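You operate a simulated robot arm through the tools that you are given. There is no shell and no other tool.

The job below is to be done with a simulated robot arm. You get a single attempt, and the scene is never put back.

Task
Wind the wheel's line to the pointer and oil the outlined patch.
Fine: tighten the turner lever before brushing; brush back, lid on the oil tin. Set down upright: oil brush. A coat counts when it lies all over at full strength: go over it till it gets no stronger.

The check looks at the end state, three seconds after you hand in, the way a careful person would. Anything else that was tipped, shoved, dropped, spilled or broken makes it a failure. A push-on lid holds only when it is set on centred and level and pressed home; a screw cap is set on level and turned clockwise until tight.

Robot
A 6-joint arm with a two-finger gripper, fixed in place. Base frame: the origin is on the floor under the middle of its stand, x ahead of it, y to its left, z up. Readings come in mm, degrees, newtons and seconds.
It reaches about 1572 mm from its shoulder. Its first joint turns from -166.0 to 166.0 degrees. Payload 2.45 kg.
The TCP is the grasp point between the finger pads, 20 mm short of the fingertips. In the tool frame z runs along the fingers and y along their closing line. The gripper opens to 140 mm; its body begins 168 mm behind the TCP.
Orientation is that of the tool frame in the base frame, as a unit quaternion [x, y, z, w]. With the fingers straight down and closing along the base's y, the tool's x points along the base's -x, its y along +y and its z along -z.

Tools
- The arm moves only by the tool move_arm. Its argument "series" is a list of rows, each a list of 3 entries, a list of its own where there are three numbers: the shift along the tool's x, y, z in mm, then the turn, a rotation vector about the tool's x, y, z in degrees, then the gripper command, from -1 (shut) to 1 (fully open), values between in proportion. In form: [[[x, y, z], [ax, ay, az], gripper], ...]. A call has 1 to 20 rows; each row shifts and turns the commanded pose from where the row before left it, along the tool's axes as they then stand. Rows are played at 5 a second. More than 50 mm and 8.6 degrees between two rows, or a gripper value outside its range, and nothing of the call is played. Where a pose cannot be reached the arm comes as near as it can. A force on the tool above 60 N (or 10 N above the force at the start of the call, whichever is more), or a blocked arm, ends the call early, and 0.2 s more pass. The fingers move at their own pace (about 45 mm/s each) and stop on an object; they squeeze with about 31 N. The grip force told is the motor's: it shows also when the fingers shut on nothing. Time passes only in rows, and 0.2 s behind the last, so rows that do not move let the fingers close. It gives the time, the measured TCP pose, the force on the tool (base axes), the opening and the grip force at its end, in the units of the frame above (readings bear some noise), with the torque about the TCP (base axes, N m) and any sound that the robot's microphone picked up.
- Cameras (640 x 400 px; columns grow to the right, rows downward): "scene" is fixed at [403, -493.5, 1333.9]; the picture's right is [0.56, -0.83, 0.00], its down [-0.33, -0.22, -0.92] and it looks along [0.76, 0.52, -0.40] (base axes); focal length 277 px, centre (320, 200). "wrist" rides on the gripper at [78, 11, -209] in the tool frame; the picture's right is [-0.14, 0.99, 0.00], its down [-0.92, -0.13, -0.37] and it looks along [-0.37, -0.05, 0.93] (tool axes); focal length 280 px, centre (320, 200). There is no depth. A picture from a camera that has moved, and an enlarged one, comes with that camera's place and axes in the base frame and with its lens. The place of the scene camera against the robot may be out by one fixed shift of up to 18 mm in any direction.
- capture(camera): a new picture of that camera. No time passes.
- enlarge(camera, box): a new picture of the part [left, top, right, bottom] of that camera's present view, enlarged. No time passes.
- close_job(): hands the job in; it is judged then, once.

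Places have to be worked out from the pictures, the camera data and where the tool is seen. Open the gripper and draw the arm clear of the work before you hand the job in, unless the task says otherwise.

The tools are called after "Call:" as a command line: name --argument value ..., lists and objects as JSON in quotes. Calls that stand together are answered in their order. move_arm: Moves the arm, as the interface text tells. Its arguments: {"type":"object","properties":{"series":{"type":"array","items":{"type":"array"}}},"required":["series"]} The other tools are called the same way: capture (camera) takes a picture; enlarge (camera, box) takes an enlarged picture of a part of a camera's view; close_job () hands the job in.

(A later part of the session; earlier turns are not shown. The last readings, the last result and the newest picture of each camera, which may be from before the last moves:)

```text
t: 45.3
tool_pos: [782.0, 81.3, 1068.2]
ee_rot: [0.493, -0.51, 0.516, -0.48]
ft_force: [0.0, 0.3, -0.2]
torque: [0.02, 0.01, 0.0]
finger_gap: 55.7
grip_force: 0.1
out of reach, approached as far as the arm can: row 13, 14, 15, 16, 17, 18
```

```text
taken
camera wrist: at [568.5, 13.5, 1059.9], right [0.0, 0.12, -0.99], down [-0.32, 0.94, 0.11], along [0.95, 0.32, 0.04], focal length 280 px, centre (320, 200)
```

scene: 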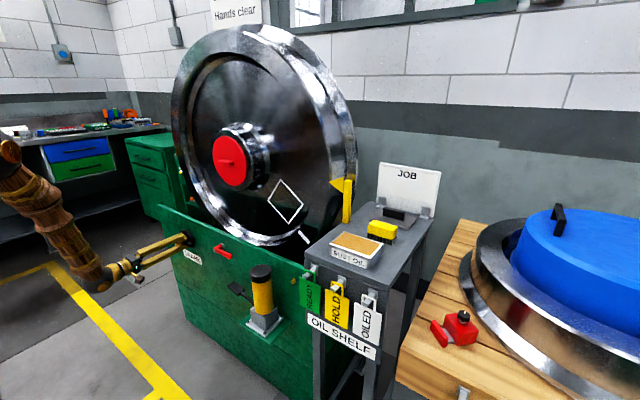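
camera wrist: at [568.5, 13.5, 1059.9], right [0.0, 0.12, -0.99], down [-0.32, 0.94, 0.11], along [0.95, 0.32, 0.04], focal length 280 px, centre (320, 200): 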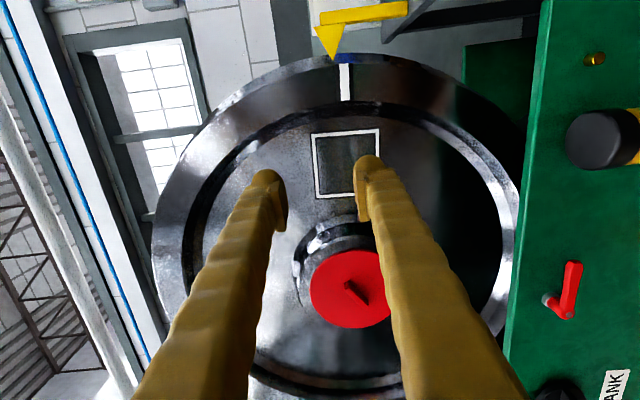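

The arm hit a wrist limit on the way, but this view shows line and pointer well. I enlarge it.

Call:
enlarge --camera "wrist" --box '[290, 0, 410, 75]'

Call:
enlarge --camera "wrist" --box '[270, 0, 430, 220]'

Call:
enlarge --camera "wrist" --box '[500, 200, 640, 400]'

```text
5.33 times, centred on (350, 38) of wrist
camera zoom: at [568.5, 13.5, 1059.9], right [0.0, 0.12, -0.99], down [-0.32, 0.94, 0.11], along [0.95, 0.32, 0.04], focal length 1495 px, centre (160, 1067)
```

zoom: 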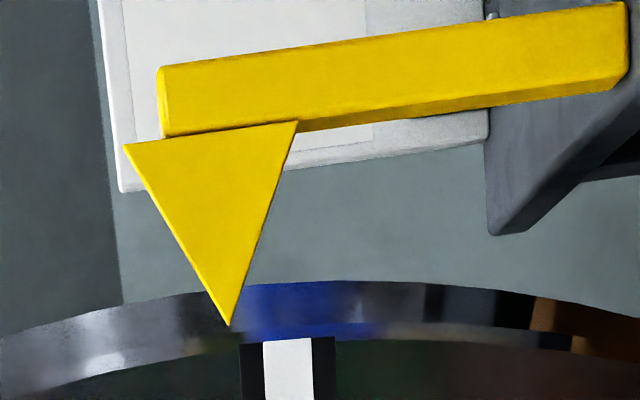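

```text
1.82 times, centred on (350, 110) of wrist
camera zoom: at [568.5, 13.5, 1059.9], right [0.0, 0.12, -0.99], down [-0.32, 0.94, 0.11], along [0.95, 0.32, 0.04], focal length 510 px, centre (266, 364)
```

zoom: 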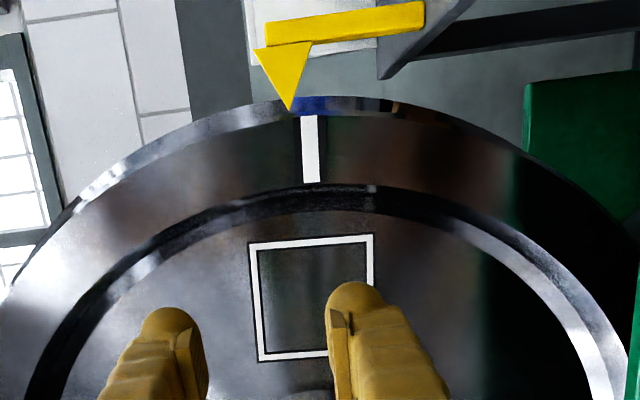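

```text
2.00 times, centred on (570, 300) of wrist
camera zoom: at [568.5, 13.5, 1059.9], right [0.0, 0.12, -0.99], down [-0.32, 0.94, 0.11], along [0.95, 0.32, 0.04], focal length 561 px, centre (-180, 0)
```

zoom: 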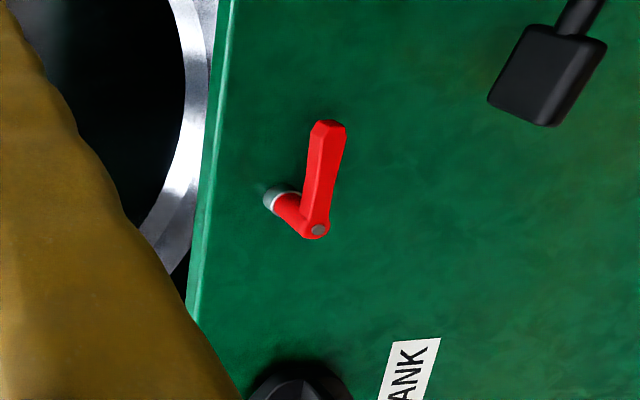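

From this level view the line's outer end is about 19 mm below the tip, i.e. about 2.4° of wheel or 12° of crank. I go back to the knob in the same roll, squaring the tool up by 3°.

Call:
move_arm --series '[[[-36, 27.3, 0], [0, -3.05, 0], -0.2], [[-36, 27.3, 0], [0, 0, 0], -0.2], [[-36, 27.3, 0], [0, 0, 0], -0.2], [[-36, 27.3, 0], [0, 0, 0], -0.2], [[-36, 27.3, 0], [0, 0, 0], -0.2], [[-36, 27.3, 0], [0, 0, 0], -0.2], [[-36, 27.3, 0], [0, 0, 0], -0.2], [[-36, 27.3, 0], [0, 0, 0], -0.2], [[-36, 27.3, 0], [0, 0, 0], -0.2], [[-36, 27.3, 0], [0, 0, 0], -0.2], [[-36, 27.3, 0], [0, 0, 0], -0.2], [[-36, 27.3, 0], [0, 0, 0], -0.2], [[-36, 27.3, 0], [0, 0, 0], -0.2], [[-36, 27.3, 0], [0, 0, 0], -0.2], [[-36, 27.3, 0], [0, 0, 0], -0.2], [[0, 0, 30], [0, 0, 0], -0.2], [[0, 0, 30], [0, 0, 0], -0.2]]'

Call:
capture --camera "wrist"

```text
t: 48.9
tool_pos: [812.6, 630.5, 660.3]
ee_rot: [0.517, -0.483, 0.492, -0.507]
ft_force: [-0.1, -0.4, -0.1]
torque: [-0.03, -0.02, -0.01]
finger_gap: 55.9
grip_force: 0.0
out of reach, approached as far as the arm can: row 1
```

```text
taken
camera wrist: at [607.4, 541.4, 650.7], right [-0.01, 0.12, -0.99], down [-0.41, 0.9, 0.11], along [0.91, 0.41, 0.04], focal length 280 px, centre (320, 200)
```

wrist: 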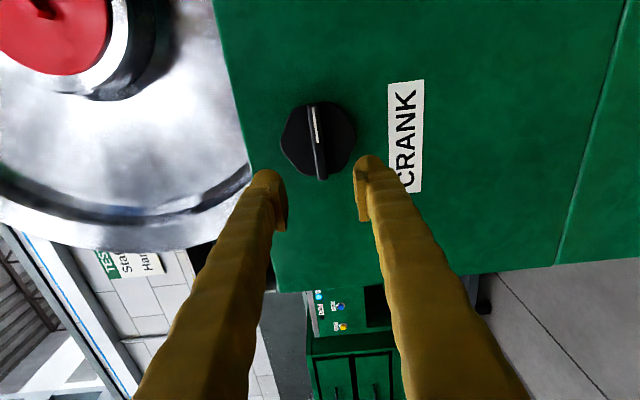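

The tool is now yawed +2.8°, so I correct it back, align to (620.5, 658.5) and close in on the bar.

Call:
move_arm --series '[[[5, 0.9, 0], [0, 1.4, 0], -0.2], [[5, 0.9, 0], [0, 1.4, 0], -0.2], [[0, 0, 30], [0, 0, 0], -0.2], [[0, 0, 30], [0, 0, 0], -0.2], [[0, 0, 20], [0, 0, 0], -0.2], [[0, 0, 0], [0, 0, 0], -0.2]]'

Call:
capture --camera "wrist"

```text
t: 50.3
tool_pos: [894.9, 620.1, 658.4]
ee_rot: [0.505, -0.497, 0.504, -0.495]
ft_force: [0.5, 0.3, -0.2]
torque: [-0.01, 0.02, -0.03]
finger_gap: 56.1
grip_force: 0.0
```

```text
taken
camera wrist: at [685.2, 541.5, 648.7], right [0.0, 0.12, -0.99], down [-0.37, 0.92, 0.11], along [0.93, 0.37, 0.04], focal length 280 px, centre (320, 200)
```

wrist: 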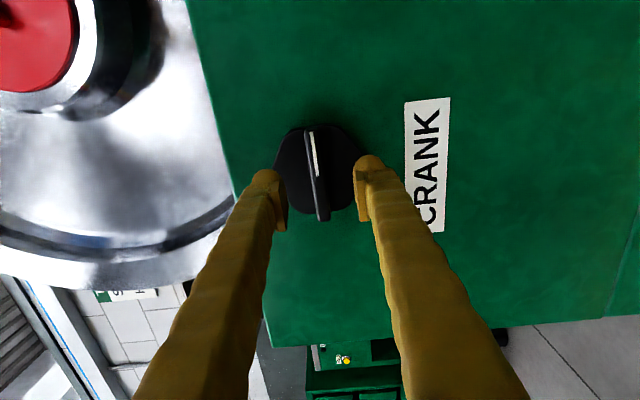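

The bar is aligned between the fingers. I advance, grip, and turn clockwise 8° first.

Call:
move_arm --series '[[[0, 0, 14], [0, 0, 0], -0.2], [[0, 0, 14], [0, 0, 0], -0.2], [[0, 0, 11], [0, 0, 0], -0.2], [[0, 0, 0], [0, 0, 0], -1], [[0, 0, 0], [0, 0, 0], -1], [[0, 0, 0], [0, 0, 0], -1], [[0, 0, 0], [0, 0, 0], -1], [[0, 0, 0], [0, 0, 0], -1]]'

Call:
move_arm --series '[[[0, 0, 0], [0, 0, 4], -1], [[0, 0, 0], [0, 0, 4], -1], [[0, 0, 0], [0, 0, 0], -1]]'

Call:
enlarge --camera "scene" --box '[280, 140, 380, 220]'

```text
t: 52.1
tool_pos: [934.0, 618.8, 660.7]
ee_rot: [0.504, -0.496, 0.504, -0.496]
ft_force: [3.0, 0.0, 6.3]
torque: [-0.01, -0.06, 0.0]
finger_gap: 13.2
grip_force: 39.8
```

```text
t: 52.9
tool_pos: [934.0, 619.3, 659.8]
ee_rot: [-0.468, 0.53, -0.468, 0.53]
ft_force: [-30.5, -20.1, 23.4]
torque: [0.0, -0.23, -0.36]
finger_gap: 13.1
grip_force: 39.5
```

```text
5.00 times, centred on (330, 180) of scene
camera zoom: at [403.0, -493.5, 1333.9], right [0.56, -0.83, 0.0], down [-0.33, -0.22, -0.92], along [0.76, 0.52, -0.4], focal length 1386 px, centre (270, 300)
```

zoom: 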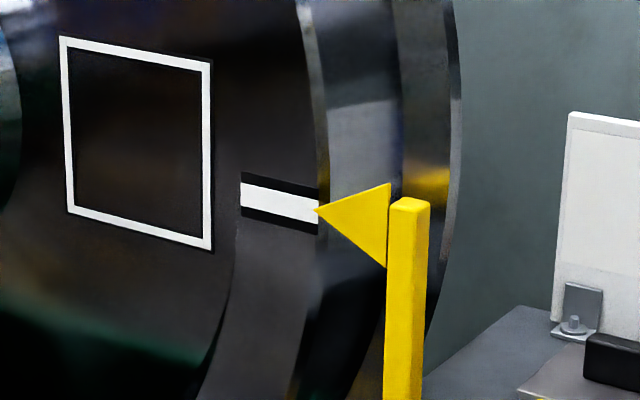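

In the scene view the line now meets the tip; correcting for the line lying some 10–15 mm behind the pointer, about 0.6° of wheel remains. I turn 3° more and check.

Call:
move_arm --series '[[[0, 0, 0], [0, 0, 1.5], -1], [[0, 0, 0], [0, 0, 1.5], -1], [[0, 0, 0], [0, 0, 0], -1]]'

Call:
enlarge --camera "scene" --box '[280, 140, 380, 220]'

```text
t: 53.7
tool_pos: [934.6, 619.9, 659.9]
ee_rot: [-0.455, 0.541, -0.454, 0.542]
ft_force: [-8.9, -13.4, 25.6]
torque: [-0.03, -0.31, -0.1]
finger_gap: 13.1
grip_force: 39.8
```

```text
5.00 times, centred on (330, 180) of scene
camera zoom: at [403.0, -493.5, 1333.9], right [0.56, -0.83, 0.0], down [-0.33, -0.22, -0.92], along [0.76, 0.52, -0.4], focal length 1386 px, centre (270, 300)
```

zoom: 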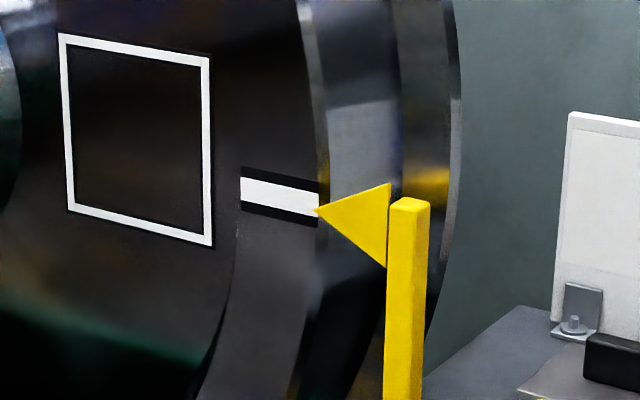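

I release, back off and go verify from the front at pointer height.

Call:
move_arm --series '[[[0, 0, 0], [0, 0, 0], -0.2], [[0, 0, 0], [0, 0, 0], -0.2], [[0, 0, 0], [0, 0, 0], -0.2], [[0, 0, -30], [0, 0, 0], -0.2], [[0, 0, -45], [0, 0, 0], -0.2], [[0, 0, -45], [0, 0, 0], -0.2]]'

Call:
move_arm --series '[[[31.1, -33.4, 0], [0, 0, 0], -0.2], [[31.1, -33.4, 0], [0, 0, 0], -0.2], [[31.1, -33.4, 0], [0, 0, 0], -0.2], [[31.1, -33.4, 0], [0, 0, 0], -0.2], [[31.1, -33.4, 0], [0, 0, 0], -0.2], [[31.1, -33.4, 0], [0, 0, 0], -0.2], [[31.1, -33.4, 0], [0, 0, 0], -0.2], [[31.1, -33.4, 0], [0, 0, 0], -0.2], [[31.1, -33.4, 0], [0, 0, 0], -0.2], [[31.1, -33.4, 0], [0, 0, 0], -0.2], [[31.1, -33.4, 0], [0, 0, 0], -0.2], [[31.1, -33.4, 0], [0, 0, 0], -0.2], [[31.1, -33.4, 0], [0, 0, 0], -0.2], [[31.1, -33.4, 0], [0, 0, 0], -0.2]]'

Call:
capture --camera "wrist"

Call:
enlarge --camera "wrist" --box '[280, 0, 420, 90]'

```text
t: 55.1
tool_pos: [813.3, 619.0, 658.0]
ee_rot: [-0.454, 0.543, -0.455, 0.541]
ft_force: [0.8, -0.1, 0.1]
torque: [-0.01, 0.0, 0.0]
finger_gap: 56.0
grip_force: 0.0
```

```text
t: 58.1
tool_pos: [813.9, 121.0, 1045.4]
ee_rot: [-0.452, 0.545, -0.458, 0.538]
ft_force: [-0.5, -0.1, 0.0]
torque: [0.02, -0.04, -0.02]
finger_gap: 55.9
grip_force: 0.0
out of reach, approached as far as the arm can: row 14
```

```text
taken
camera wrist: at [603.1, 48.5, 1020.5], right [0.0, 0.31, -0.95], down [-0.36, 0.89, 0.29], along [0.93, 0.34, 0.11], focal length 280 px, centre (320, 200)
```

wrist: 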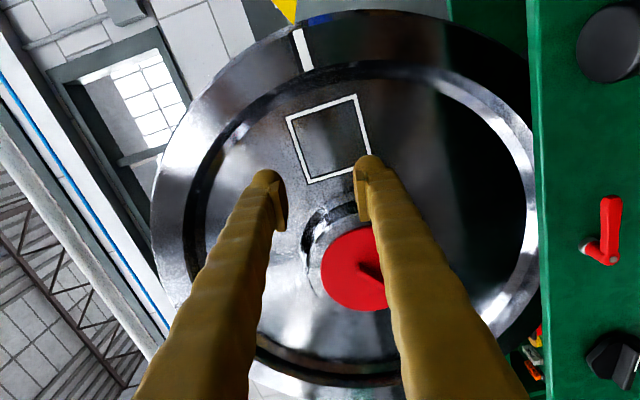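

```text
4.44 times, centred on (350, 45) of wrist
camera zoom: at [603.1, 48.5, 1020.5], right [0.0, 0.31, -0.95], down [-0.36, 0.89, 0.29], along [0.93, 0.34, 0.11], focal length 1246 px, centre (187, 889)
```

zoom: 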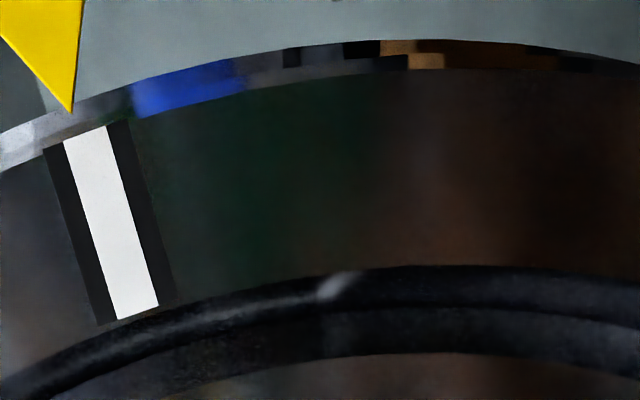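

The line's extension passes about 2.5 mm (0.3°) from the tip, well within the line's width, so the winding is done. Next I go in front of the red lever to measure it.

Call:
move_arm --series '[[[-16.2, 41.8, -2], [0, 0, 0], -0.2], [[-16.2, 41.8, -2], [0, 0, 0], -0.2], [[-16.2, 41.8, -2], [0, 0, 0], -0.2], [[-16.2, 41.8, -2], [0, 0, 0], -0.2], [[-16.2, 41.8, -2], [0, 0, 0], -0.2], [[-16.2, 41.8, -2], [0, 0, 0], -0.2], [[-16.2, 41.8, -2], [0, 0, 0], -0.2], [[-16.2, 41.8, -2], [0, 0, 0], -0.2], [[-16.2, 41.8, -2], [0, 0, 0], -0.2], [[0, 0, 0], [0, 0, -4.8], -0.2], [[0, 0, 0], [0, 0, -4.8], -0.2], [[0, 0, 0], [0, 0, 0], -0.2]]'

Call:
capture --camera "wrist"

```text
t: 60.7
tool_pos: [794.3, 327.9, 698.7]
ee_rot: [-0.499, 0.502, -0.498, 0.501]
ft_force: [-0.9, 0.4, -0.1]
torque: [0.0, 0.0, 0.04]
finger_gap: 55.9
grip_force: 0.0
```

```text
taken
camera wrist: at [584.2, 249.7, 687.4], right [0.0, 0.14, -0.99], down [-0.37, 0.92, 0.13], along [0.93, 0.36, 0.05], focal length 280 px, centre (320, 200)
```

wrist: 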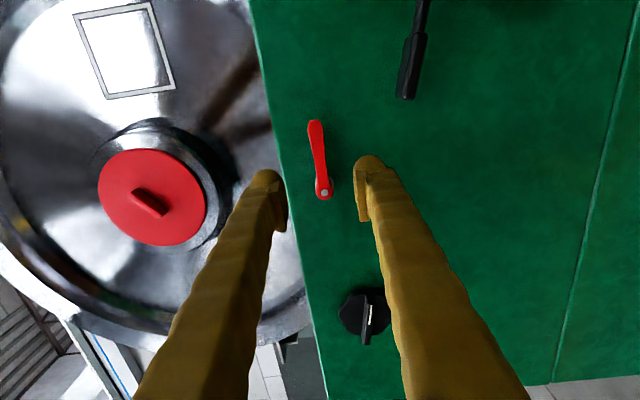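

The lever's pivot bolt is about (942, 379, 699) and its tip about (942, 286, 697.5), so the arm points to -y. I approach to straddle the arm about 65 mm from the pivot.

Call:
move_arm --series '[[[14, 0.5, 20], [0, 0, 0], -0.3], [[0, 0, 35], [0, 0, 0], -0.3], [[0, 0, 35], [0, 0, 0], -0.3], [[0, 0, 20], [0, 0, 0], -0.3], [[0, 0, 0], [0, 0, 0], -0.3]]'

Call:
capture --camera "wrist"

Call:
enlarge --camera "wrist" --box '[230, 80, 410, 230]'

Call:
enlarge --camera "scene" --box '[140, 210, 260, 300]'

```text
t: 61.9
tool_pos: [904.1, 314.1, 697.9]
ee_rot: [-0.499, 0.502, -0.498, 0.5]
ft_force: [0.7, 0.2, -0.2]
torque: [0.01, -0.02, 0.01]
finger_gap: 48.9
grip_force: 0.1
```

```text
taken
camera wrist: at [694.2, 236.5, 686.0], right [0.0, 0.14, -0.99], down [-0.37, 0.92, 0.13], along [0.93, 0.36, 0.05], focal length 280 px, centre (320, 200)
```

wrist: 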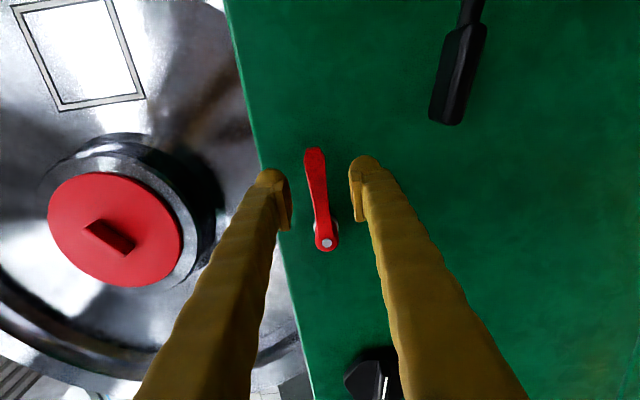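

```text
2.67 times, centred on (320, 155) of wrist
camera zoom: at [694.2, 236.5, 686.0], right [0.0, 0.14, -0.99], down [-0.37, 0.92, 0.13], along [0.93, 0.36, 0.05], focal length 748 px, centre (320, 320)
```

zoom: 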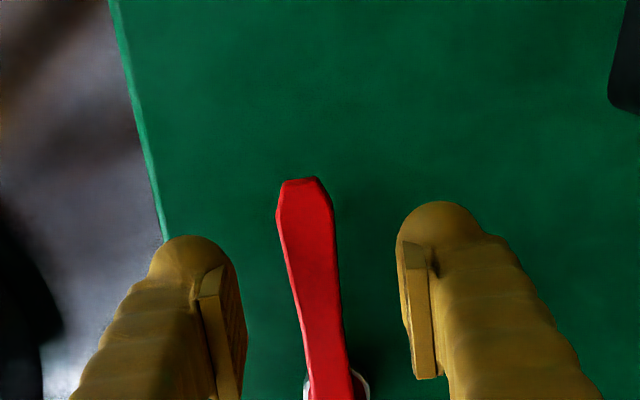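

```text
4.44 times, centred on (200, 255) of scene
camera zoom: at [403.0, -493.5, 1333.9], right [0.56, -0.83, 0.0], down [-0.33, -0.22, -0.92], along [0.76, 0.52, -0.4], focal length 1232 px, centre (853, -44)
```

zoom: 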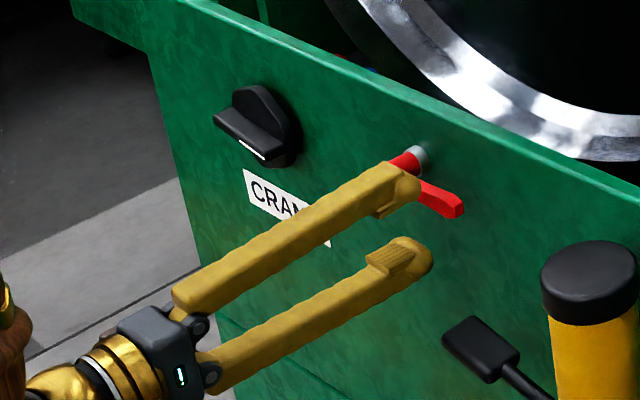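

The arm lies between the fingers. I advance 30 mm in small steps watching force, then close.

Call:
move_arm --series '[[[0, 0, 10], [0, 0, 0], -0.3], [[0, 0, 10], [0, 0, 0], -0.3], [[0, 0, 8], [0, 0, 0], -0.3], [[0, 0, 0], [0, 0, 0], -0.3]]'

Call:
move_arm --series '[[[0, 0, 0], [0, 0, 0], -1], [[0, 0, 0], [0, 0, 0], -1], [[0, 0, 0], [0, 0, 0], -1], [[0, 0, 0], [0, 0, 0], -1], [[0, 0, 0], [0, 0, 0], -1]]'

Call:
enlarge --camera "wrist" --box '[230, 80, 410, 230]'

Call:
enlarge --camera "scene" --box '[140, 210, 260, 300]'

```text
t: 62.9
tool_pos: [931.9, 315.5, 698.4]
ee_rot: [-0.499, 0.502, -0.498, 0.501]
ft_force: [0.5, -0.3, 0.2]
torque: [-0.01, -0.02, -0.04]
finger_gap: 49.1
grip_force: 0.1
```

```text
t: 64.1
tool_pos: [931.4, 314.7, 698.4]
ee_rot: [-0.498, 0.502, -0.499, 0.501]
ft_force: [7.6, -2.2, 3.8]
torque: [0.2, -0.01, 0.04]
finger_gap: 18.5
grip_force: 43.0
```

```text
2.67 times, centred on (320, 155) of wrist
camera zoom: at [722.1, 236.4, 686.9], right [0.0, 0.14, -0.99], down [-0.37, 0.92, 0.13], along [0.93, 0.36, 0.05], focal length 748 px, centre (320, 320)
```

zoom: 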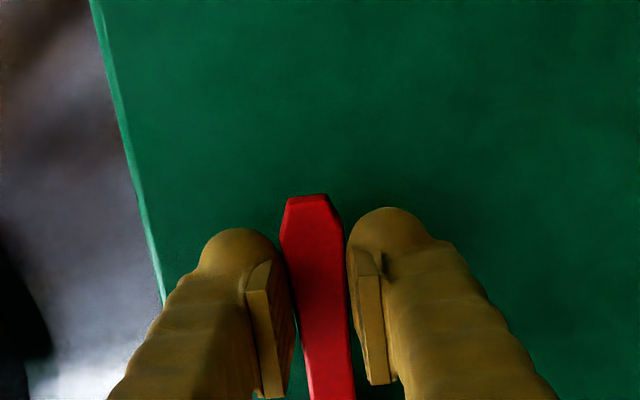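

```text
4.44 times, centred on (200, 255) of scene
camera zoom: at [403.0, -493.5, 1333.9], right [0.56, -0.83, 0.0], down [-0.33, -0.22, -0.92], along [0.76, 0.52, -0.4], focal length 1232 px, centre (853, -44)
```

zoom: 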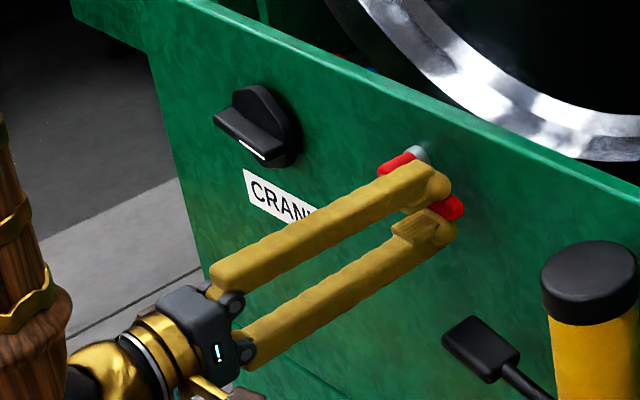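

The lever is gripped (18.5 mm). I swing it clockwise (tip down) along the arc about its pivot, 20° first.

Call:
move_arm --series '[[[-0.24, 5.58, 0], [0, 0, 5], -1], [[-0.24, 5.58, 0], [0, 0, 5], -1], [[-0.24, 5.58, 0], [0, 0, 5], -1], [[-0.24, 5.58, 0], [0, 0, 5], -1], [[0, 0, 0], [0, 0, 0], -1]]'

Call:
enlarge --camera "scene" --box '[140, 210, 260, 300]'

Call:
enlarge --camera "wrist" --box '[230, 80, 410, 230]'

```text
t: 65.3
tool_pos: [931.9, 319.3, 675.1]
ee_rot: [-0.404, 0.582, -0.403, 0.58]
ft_force: [-12.8, 3.8, 5.7]
torque: [0.3, -0.11, 0.03]
finger_gap: 18.2
grip_force: 43.1
```

```text
4.44 times, centred on (200, 255) of scene
camera zoom: at [403.0, -493.5, 1333.9], right [0.56, -0.83, 0.0], down [-0.33, -0.22, -0.92], along [0.76, 0.52, -0.4], focal length 1232 px, centre (853, -44)
```

zoom: 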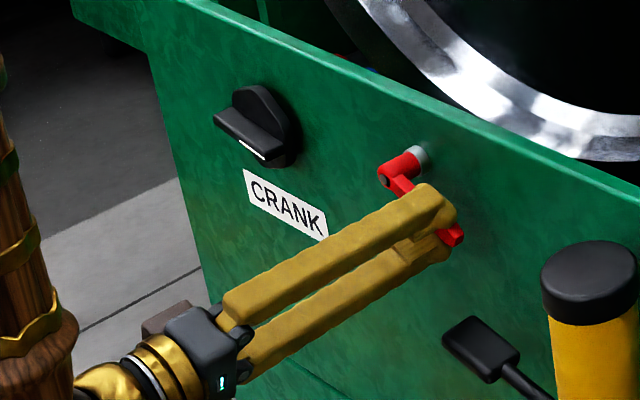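

```text
2.67 times, centred on (320, 155) of wrist
camera zoom: at [722.1, 249.4, 638.6], right [0.0, 0.47, -0.88], down [-0.37, 0.82, 0.44], along [0.93, 0.33, 0.17], focal length 748 px, centre (320, 320)
```

zoom: 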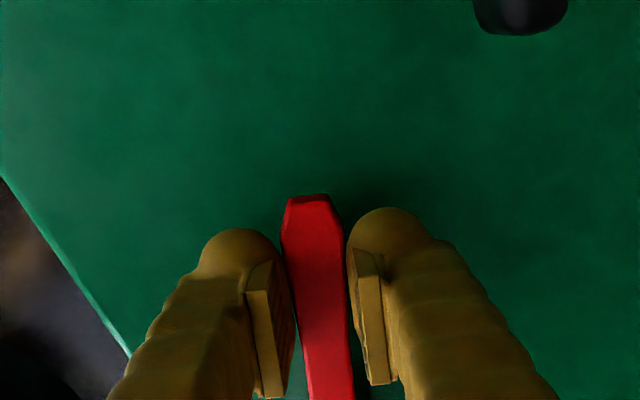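

The lever follows easily. I continue another 30°.

Call:
move_arm --series '[[[-0.24, 5.58, 0], [0, 0, 5], -1], [[-0.24, 5.58, 0], [0, 0, 5], -1], [[-0.24, 5.58, 0], [0, 0, 5], -1], [[-0.24, 5.58, 0], [0, 0, 5], -1], [[-0.24, 5.58, 0], [0, 0, 5], -1], [[-0.24, 5.58, 0], [0, 0, 5], -1], [[0, 0, 0], [0, 0, 0], -1]]'

Call:
enlarge --camera "scene" --box '[140, 210, 260, 300]'

```text
t: 66.9
tool_pos: [931.8, 338.0, 649.3]
ee_rot: [-0.239, 0.666, -0.239, 0.665]
ft_force: [-34.6, 12.8, 16.1]
torque: [0.04, 0.13, -0.1]
finger_gap: 18.4
grip_force: 43.3
```

```text
4.44 times, centred on (200, 255) of scene
camera zoom: at [403.0, -493.5, 1333.9], right [0.56, -0.83, 0.0], down [-0.33, -0.22, -0.92], along [0.76, 0.52, -0.4], focal length 1232 px, centre (853, -44)
```

zoom: 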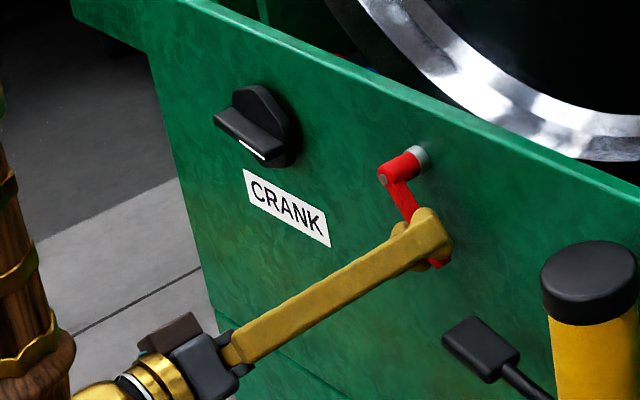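

50° swung so far, still moving (torque low) with some axial strain, so I ease back 1 mm and carry on.

Call:
move_arm --series '[[[0, 0, -1.2], [0, 0, 0], -1], [[-0.24, 5.58, 0], [0, 0, 5], -1], [[-0.24, 5.58, 0], [0, 0, 5], -1], [[-0.24, 5.58, 0], [0, 0, 5], -1], [[-0.24, 5.58, 0], [0, 0, 5], -1], [[0, 0, 0], [0, 0, 0], -1]]'

Call:
enlarge --camera "scene" --box '[140, 210, 260, 300]'

```text
t: 68.3
tool_pos: [930.3, 356.5, 637.4]
ee_rot: [-0.118, 0.697, -0.12, 0.697]
ft_force: [34.2, 2.7, 10.4]
torque: [-0.11, -0.43, 0.2]
finger_gap: 18.4
grip_force: 43.4
```

```text
4.44 times, centred on (200, 255) of scene
camera zoom: at [403.0, -493.5, 1333.9], right [0.56, -0.83, 0.0], down [-0.33, -0.22, -0.92], along [0.76, 0.52, -0.4], focal length 1232 px, centre (853, -44)
```

zoom: 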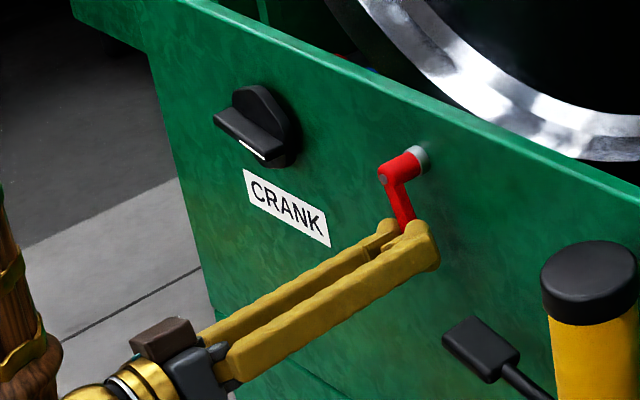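

70° done and no stop yet. I continue in small steps toward straight down.

Call:
move_arm --series '[[[-0.24, 5.58, 0], [0, 0, 5], -1], [[-0.24, 5.58, 0], [0, 0, 5], -1], [[0, 0, 0], [0, 0, 0], -1]]'

Call:
enlarge --camera "scene" --box '[140, 210, 260, 300]'

Call:
capture --camera "wrist"

```text
t: 69.1
tool_pos: [930.5, 367.8, 634.1]
ee_rot: [-0.058, 0.705, -0.058, 0.705]
ft_force: [27.7, 3.1, 18.8]
torque: [-0.09, -0.54, 0.08]
finger_gap: 18.4
grip_force: 43.5
```

```text
4.44 times, centred on (200, 255) of scene
camera zoom: at [403.0, -493.5, 1333.9], right [0.56, -0.83, 0.0], down [-0.33, -0.22, -0.92], along [0.76, 0.52, -0.4], focal length 1232 px, centre (853, -44)
```

zoom: 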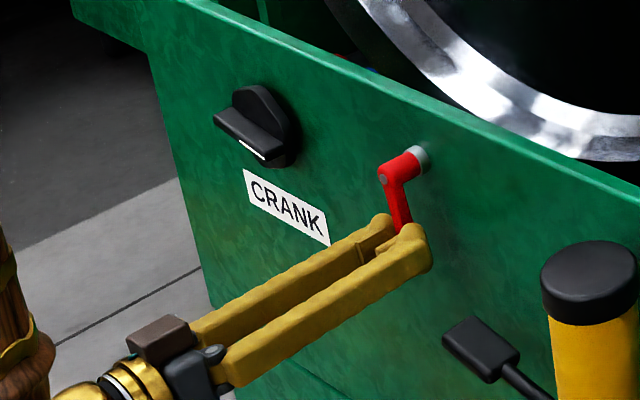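

```text
taken
camera wrist: at [720.5, 365.5, 555.6], right [0.0, 1.0, -0.03], down [-0.37, 0.03, 0.93], along [0.93, 0.01, 0.37], focal length 280 px, centre (320, 200)
```

wrist: 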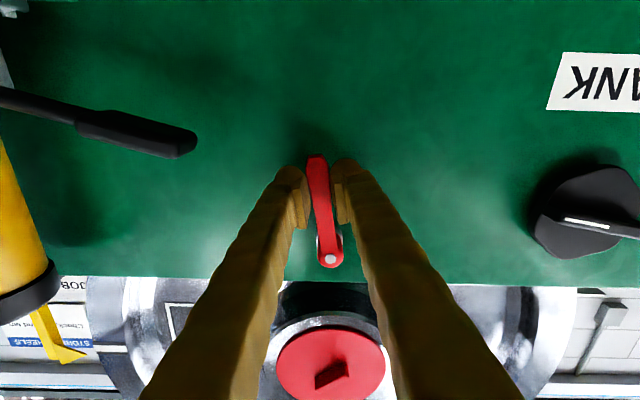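

Still free at 80°. I continue with another 10° in small steps.

Call:
move_arm --series '[[[-0.15, 4.46, 0], [0, 0, 4], -1], [[-0.15, 4.46, 0], [0, 0, 4], -1], [[-0.1, 2.2, 0], [0, 0, 2], -1], [[0, 0, 0], [0, 0, 0], -1]]'

Call:
enlarge --camera "scene" --box '[140, 210, 260, 300]'

Call:
capture --camera "wrist"

```text
t: 70.1
tool_pos: [941.3, 378.7, 638.3]
ee_rot: [-0.042, 0.708, -0.045, 0.703]
ft_force: [-10.9, -21.7, -36.4]
torque: [1.24, 0.42, -0.23]
finger_gap: 20.0
grip_force: 44.6
out of reach, approached as far as the arm can: row 1, 2
```

```text
4.44 times, centred on (200, 255) of scene
camera zoom: at [403.0, -493.5, 1333.9], right [0.56, -0.83, 0.0], down [-0.33, -0.22, -0.92], along [0.76, 0.52, -0.4], focal length 1232 px, centre (853, -44)
```

zoom: 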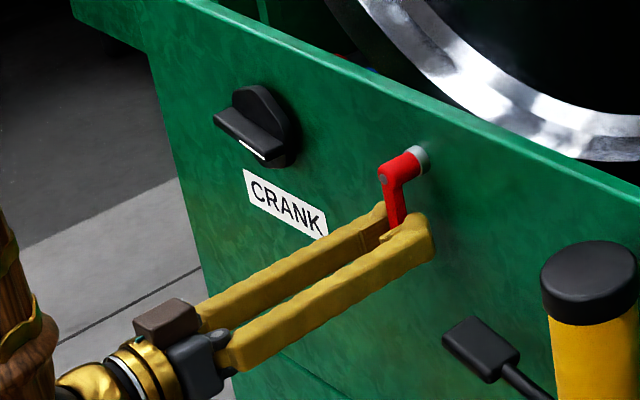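

```text
taken
camera wrist: at [730.9, 380.4, 559.3], right [0.01, 1.0, 0.01], down [-0.36, -0.01, 0.93], along [0.93, -0.01, 0.36], focal length 280 px, centre (320, 200)
```

wrist: 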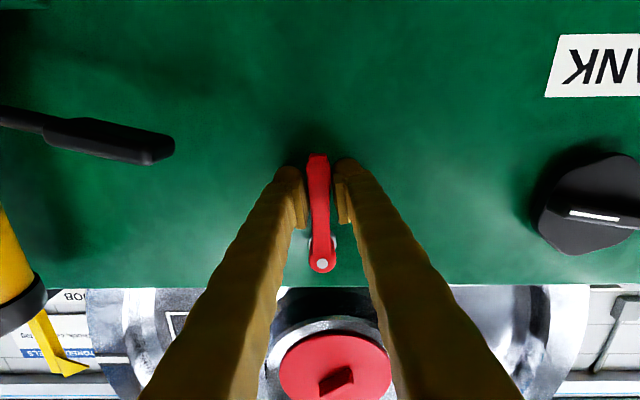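

A wrist limit was met here; the lever hangs nearly straight down but has not yet hit a stop. I release, back off and roll 180° back to regrip with range to spare.

Call:
move_arm --series '[[[0, 0, 0], [0, 0, 0], -0.3], [[0, 0, 0], [0, 0, 0], -0.3], [[0, 0, -30], [0, 0, 0], -0.3], [[0, 0, -40], [0, 0, 0], -0.3], [[0, 0, 0], [0, 0, -8.5], -0.3], [[0, 0, 0], [0, 0, -8.5], -0.3], [[0, 0, 0], [0, 0, -8.5], -0.3], [[0, 0, 0], [0, 0, -8.5], -0.3], [[0, 0, 0], [0, 0, -8.5], -0.3], [[0, 0, 0], [0, 0, -8.5], -0.3], [[0, 0, 0], [0, 0, -8.5], -0.3], [[0, 0, 0], [0, 0, -8.5], -0.3], [[0, 0, 0], [0, 0, -8.5], -0.3], [[0, 0, 0], [0, 0, -8.5], -0.3], [[0, 0, 0], [0, 0, -8.5], -0.3], [[0, 0, 0], [0, 0, -8.5], -0.3], [[0, 0, 0], [0, 0, -8.5], -0.3], [[0, 0, 0], [0, 0, -8.5], -0.3], [[0, 0, 0], [0, 0, -8.5], -0.3], [[0, 0, 0], [0, 0, -8.5], -0.3]]'

Call:
capture --camera "wrist"

```text
t: 74.3
tool_pos: [906.0, 406.8, 656.9]
ee_rot: [0.668, -0.238, 0.666, -0.232]
ft_force: [0.5, -0.6, -0.5]
torque: [0.0, 0.0, -0.01]
finger_gap: 49.1
grip_force: 0.1
out of reach, approached as far as the arm can: row 3, 4
```

```text
taken
camera wrist: at [696.0, 349.4, 711.6], right [-0.01, -0.69, -0.73], down [-0.37, 0.68, -0.64], along [0.93, 0.26, -0.26], focal length 280 px, centre (320, 200)
```

wrist: 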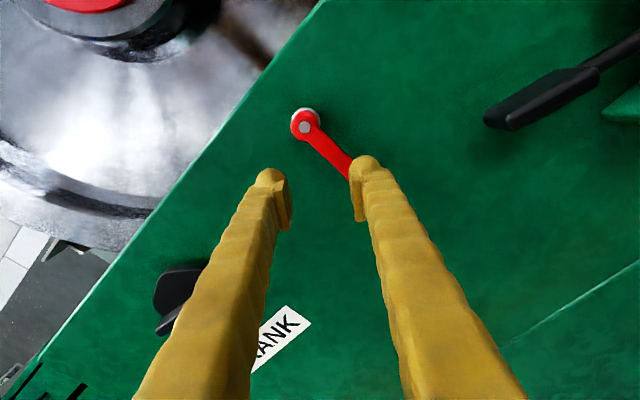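

The lever now points straight down. I back off a bit more and complete the roll to −180°.

Call:
move_arm --series '[[[0, 0, -30], [0, 0, 0], -0.3], [[0, 0, 0], [0, 0, -7.8], -0.3], [[0, 0, 0], [0, 0, -7.8], -0.3], [[0, 0, 0], [0, 0, -7.8], -0.3], [[0, 0, 0], [0, 0, -7.8], -0.3], [[0, 0, 0], [0, 0, -7.8], -0.3], [[0, 0, 0], [0, 0, 0], -0.3]]'

Call:
capture --camera "wrist"

```text
t: 75.9
tool_pos: [876.8, 406.4, 656.5]
ee_rot: [0.709, -0.001, 0.706, 0.002]
ft_force: [0.4, 0.4, -0.2]
torque: [0.01, 0.01, 0.0]
finger_gap: 49.1
grip_force: 0.2
```

```text
taken
camera wrist: at [666.8, 396.0, 736.1], right [-0.01, -0.99, -0.14], down [-0.37, 0.13, -0.92], along [0.93, 0.05, -0.37], focal length 280 px, centre (320, 200)
```

wrist: 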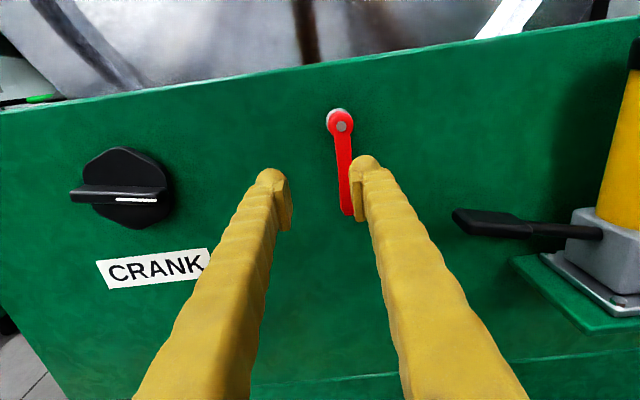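

Upright view: lever points straight down (pivot at about (942, 380, 699)). I align the fingers around its arm at 64 mm from the pivot, advance and grip.

Call:
move_arm --series '[[[-21.5, 23.9, 0], [0, 0, 0], -0.3], [[0, 0, 20], [0, 0, 0], -0.3], [[0, 0, 20], [0, 0, 0], -0.3], [[0, 0, 14], [0, 0, 0], -0.3], [[0, 0, 0], [0, 0, 0], -0.3]]'

Call:
capture --camera "wrist"

```text
t: 77.1
tool_pos: [930.1, 380.9, 634.9]
ee_rot: [0.709, -0.002, 0.705, 0.002]
ft_force: [-0.7, -0.3, 0.8]
torque: [0.02, 0.0, -0.02]
finger_gap: 49.2
grip_force: 0.0
```

```text
taken
camera wrist: at [720.8, 370.5, 713.5], right [-0.01, -0.99, -0.14], down [-0.37, 0.13, -0.92], along [0.93, 0.05, -0.37], focal length 280 px, centre (320, 200)
```

wrist: 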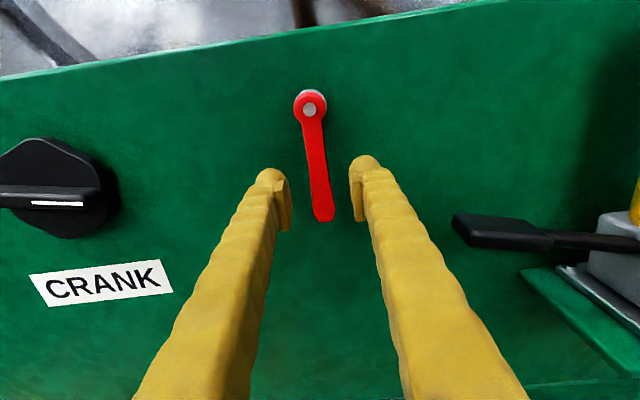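

The arm sits between the fingers. I close and then swing clockwise (tip toward +y) in small steps to find the stop.

Call:
move_arm --series '[[[0, 0, 0], [0, 0, 0], -1], [[0, 0, 0], [0, 0, 0], -1], [[0, 0, 0], [0, 0, 0], -1], [[0, 0, 0], [0, 0, 0], -1]]'

Call:
move_arm --series '[[[0.15, -4.46, 0], [0, 0, 4], -1], [[0.15, -4.46, 0], [0, 0, 4], -1], [[0.15, -4.46, 0], [0, 0, 4], -1], [[0, 0, 0], [0, 0, 0], -1]]'

Call:
capture --camera "wrist"

Call:
enlarge --camera "scene" --box '[140, 210, 260, 300]'

```text
t: 77.9
tool_pos: [922.9, 379.5, 632.2]
ee_rot: [0.71, 0.0, 0.704, 0.004]
ft_force: [-151.9, -19.3, 31.8]
torque: [1.1, -1.21, -0.51]
finger_gap: 6.0
grip_force: 19.2
stopped in row 3: the force on the tool passed its limit at 73 N (the readings are from after the stop); the commanded pose is now the measured one
```

```text
t: 78.2
tool_pos: [920.4, 379.9, 631.9]
ee_rot: [0.711, 0.0, 0.703, 0.002]
ft_force: [-49.6, -7.2, 11.1]
torque: [-0.01, -0.5, -0.13]
finger_gap: 6.3
grip_force: 30.0
stopped in row 1: the force on the tool passed its limit at 186 N (the readings are from after the stop); the commanded pose is now the measured one
```

```text
taken
camera wrist: at [712.0, 370.0, 711.3], right [-0.01, -0.99, -0.14], down [-0.38, 0.13, -0.92], along [0.93, 0.05, -0.38], focal length 280 px, centre (320, 200)
```

wrist: 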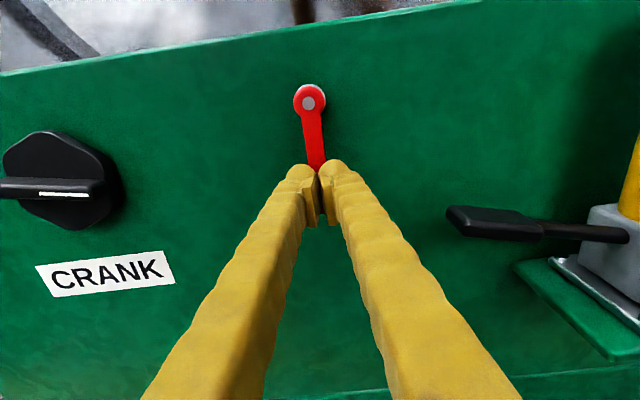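

```text
4.44 times, centred on (200, 255) of scene
camera zoom: at [403.0, -493.5, 1333.9], right [0.56, -0.83, 0.0], down [-0.33, -0.22, -0.92], along [0.76, 0.52, -0.4], focal length 1232 px, centre (853, -44)
```

zoom: 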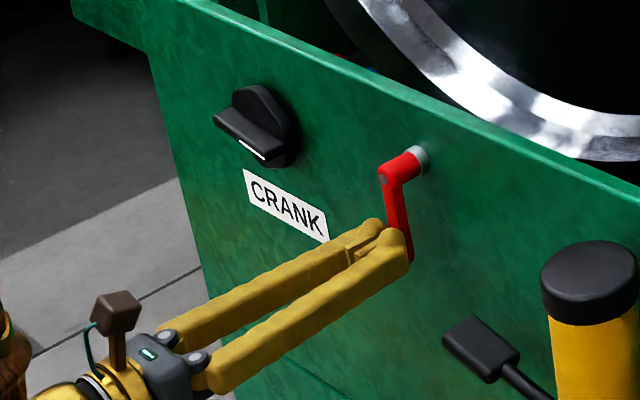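

The fingers squeezed off the front edge of the lever. I open, back off slightly, then go 10 mm deeper before gripping.

Call:
move_arm --series '[[[0, 0, -5], [0, 0, 0], -0.3], [[0, 0, -10], [0, 0, 0], -0.3], [[0, 0, 0], [0, 0, 0], -0.3], [[0, 0, 0], [0, 0, 0], -0.3]]'

Call:
capture --camera "wrist"

```text
t: 79.2
tool_pos: [907.6, 380.3, 631.9]
ee_rot: [0.711, 0.0, 0.703, 0.001]
ft_force: [0.5, 1.5, 0.2]
torque: [-0.01, -0.05, -0.02]
finger_gap: 49.2
grip_force: 0.1
```

```text
taken
camera wrist: at [698.6, 369.9, 711.5], right [-0.01, -0.99, -0.14], down [-0.38, 0.13, -0.92], along [0.93, 0.05, -0.38], focal length 280 px, centre (320, 200)
```

wrist: 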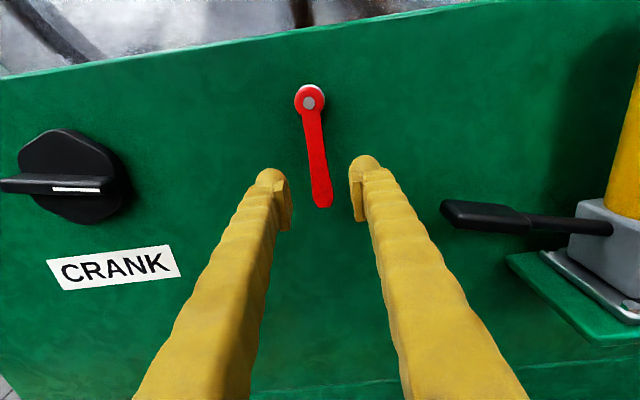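

Call:
move_arm --series '[[[2, 0, 12], [0, 0, 0], -0.3], [[0, 0, 12], [0, 0, 0], -0.3], [[0, 0, 6], [0, 0, 0], -0.3], [[0, 0, 4], [0, 0, 0], -0.3], [[0, 0, 0], [0, 0, 0], -0.3]]'

Call:
enlarge --camera "wrist" --box '[230, 80, 410, 230]'

Call:
enlarge --camera "scene" --box '[140, 210, 260, 300]'

```text
t: 80.4
tool_pos: [940.9, 380.6, 633.7]
ee_rot: [0.711, -0.001, 0.703, 0.001]
ft_force: [0.0, 0.1, -0.8]
torque: [0.01, -0.01, 0.01]
finger_gap: 49.1
grip_force: 0.1
```

```text
2.67 times, centred on (320, 155) of wrist
camera zoom: at [732.2, 370.1, 712.8], right [-0.01, -0.99, -0.14], down [-0.38, 0.13, -0.92], along [0.93, 0.05, -0.38], focal length 748 px, centre (320, 320)
```

zoom: 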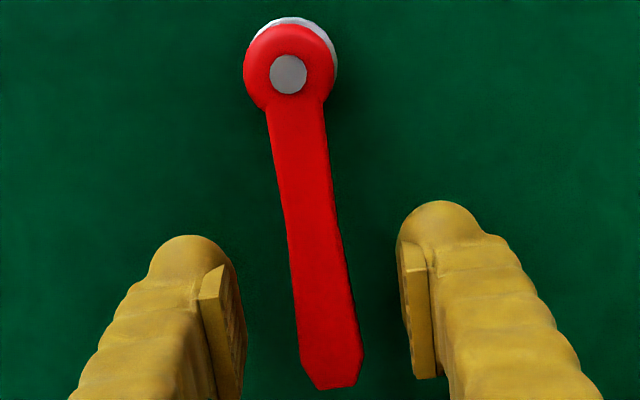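

```text
4.44 times, centred on (200, 255) of scene
camera zoom: at [403.0, -493.5, 1333.9], right [0.56, -0.83, 0.0], down [-0.33, -0.22, -0.92], along [0.76, 0.52, -0.4], focal length 1232 px, centre (853, -44)
```

zoom: 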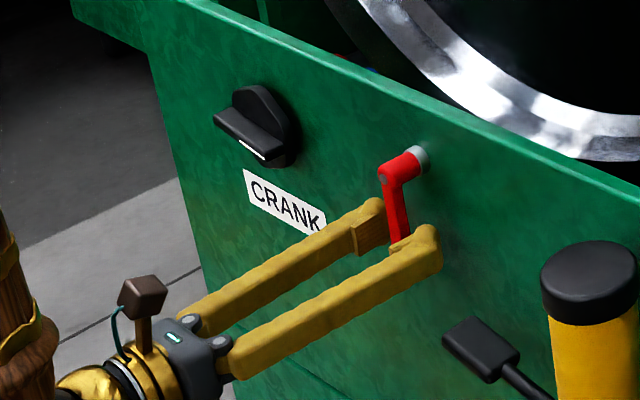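

Deeper now, with no contact. I close on the lever and test the next few degrees clockwise.

Call:
move_arm --series '[[[0, 0, 0], [0, 0, 0], -1], [[0, 0, 0], [0, 0, 0], -1], [[0, 0, 0], [0, 0, 0], -1], [[0, 0, 0], [0, 0, 0], -1]]'

Call:
enlarge --camera "wrist" --box '[230, 80, 410, 230]'

```text
t: 81.4
tool_pos: [940.5, 379.2, 633.2]
ee_rot: [0.712, -0.001, 0.703, 0.002]
ft_force: [1.9, -10.1, 0.1]
torque: [0.04, 0.0, -0.09]
finger_gap: 18.7
grip_force: 43.7
```

```text
2.67 times, centred on (320, 155) of wrist
camera zoom: at [732.2, 369.7, 712.8], right [-0.01, -0.99, -0.14], down [-0.38, 0.13, -0.92], along [0.93, 0.05, -0.38], focal length 748 px, centre (320, 320)
```

zoom: 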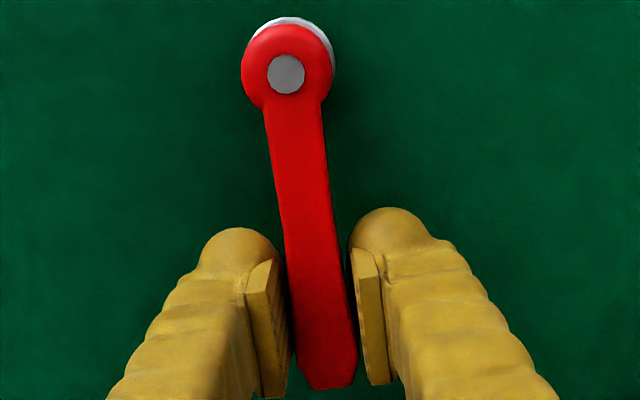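

Good grip at 18.7 mm. Now a clockwise swing of 12° in small steps.

Call:
move_arm --series '[[[0.15, -4.46, 0], [0, 0, 4], -1], [[0.15, -4.46, 0], [0, 0, 4], -1], [[0.15, -4.46, 0], [0, 0, 4], -1], [[0, 0, 0], [0, 0, 0], -1]]'

Call:
capture --camera "wrist"

Call:
enlarge --camera "scene" --box '[140, 210, 260, 300]'

```text
t: 81.9
tool_pos: [940.9, 378.9, 633.4]
ee_rot: [0.71, -0.032, 0.703, -0.023]
ft_force: [-9.2, -6.1, 6.0]
torque: [-1.13, -0.12, -0.03]
finger_gap: 19.3
grip_force: 44.2
stopped in row 2: the force on the tool passed its limit at 69 N (the readings are from after the stop); the commanded pose is now the measured one
```

```text
taken
camera wrist: at [732.1, 365.1, 712.0], right [-0.02, -0.98, -0.21], down [-0.37, 0.2, -0.9], along [0.93, 0.07, -0.37], focal length 280 px, centre (320, 200)
```

wrist: 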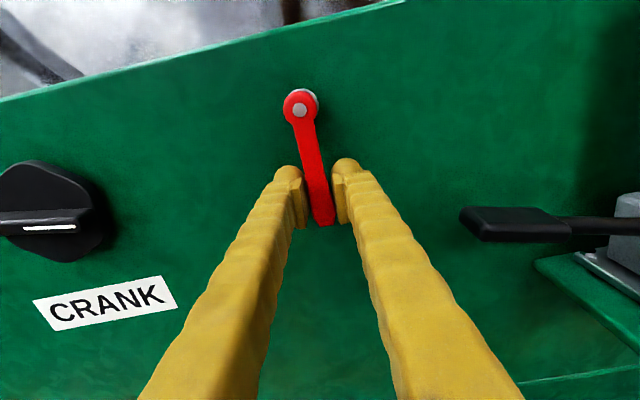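

```text
4.44 times, centred on (200, 255) of scene
camera zoom: at [403.0, -493.5, 1333.9], right [0.56, -0.83, 0.0], down [-0.33, -0.22, -0.92], along [0.76, 0.52, -0.4], focal length 1232 px, centre (853, -44)
```

zoom: 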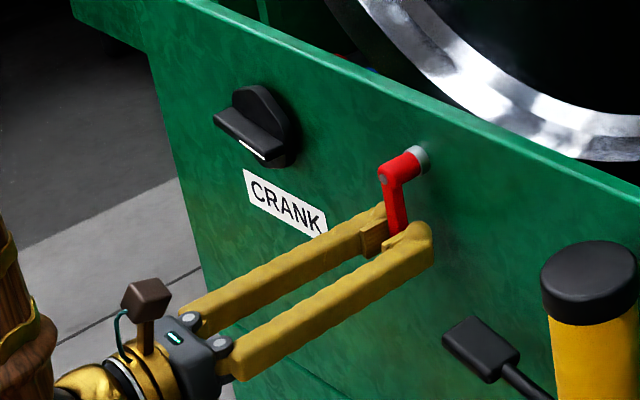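

The lever hits a hard stop straight down (69 N at 64 mm), so it's tight. I release, back away, and look at the state.

Call:
move_arm --series '[[[0, 0, 0], [0, 0, 0], -0.3], [[0, 0, 0], [0, 0, 0], -0.3], [[0, 0, 0], [0, 0, 0], -0.3], [[0, 0, -25], [0, 0, 2], -0.3], [[0, 0, -45], [0, 0, 2], -0.3], [[0, 0, -45], [0, 0, 0], -0.3]]'

Call:
capture --camera "scene"

Call:
enlarge --camera "scene" --box '[280, 140, 380, 220]'

Call:
enlarge --camera "scene" --box '[300, 150, 460, 270]'

```text
t: 83.3
tool_pos: [827.8, 382.6, 635.3]
ee_rot: [0.709, -0.057, 0.702, -0.049]
ft_force: [0.0, -0.3, -0.4]
torque: [-0.01, -0.01, 0.03]
finger_gap: 48.8
grip_force: 0.1
```

```text
taken
```

scene: 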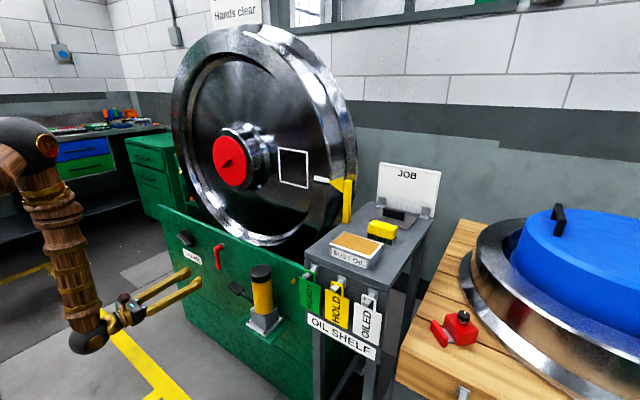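

```text
5.00 times, centred on (330, 180) of scene
camera zoom: at [403.0, -493.5, 1333.9], right [0.56, -0.83, 0.0], down [-0.33, -0.22, -0.92], along [0.76, 0.52, -0.4], focal length 1386 px, centre (270, 300)
```

zoom: 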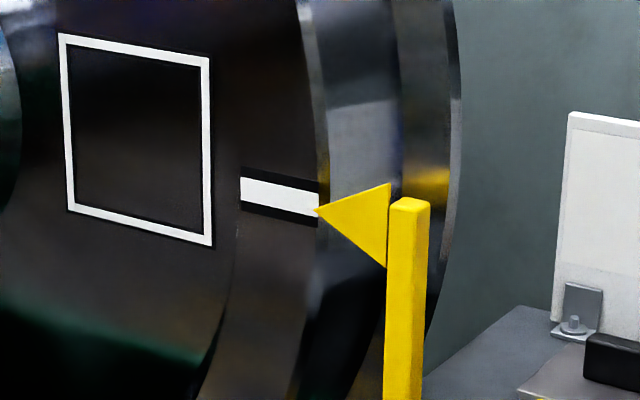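

```text
3.33 times, centred on (380, 210) of scene
camera zoom: at [403.0, -493.5, 1333.9], right [0.56, -0.83, 0.0], down [-0.33, -0.22, -0.92], along [0.76, 0.52, -0.4], focal length 924 px, centre (120, 167)
```

zoom: 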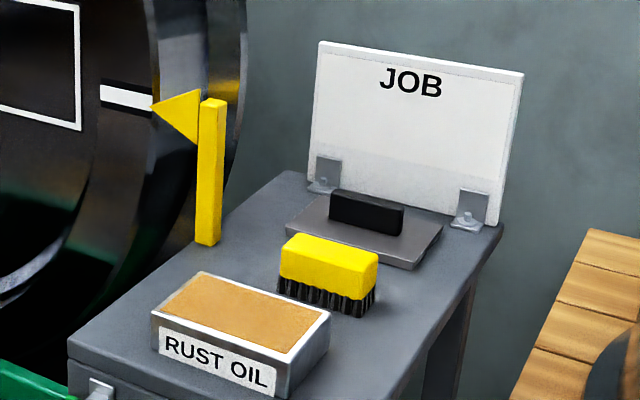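

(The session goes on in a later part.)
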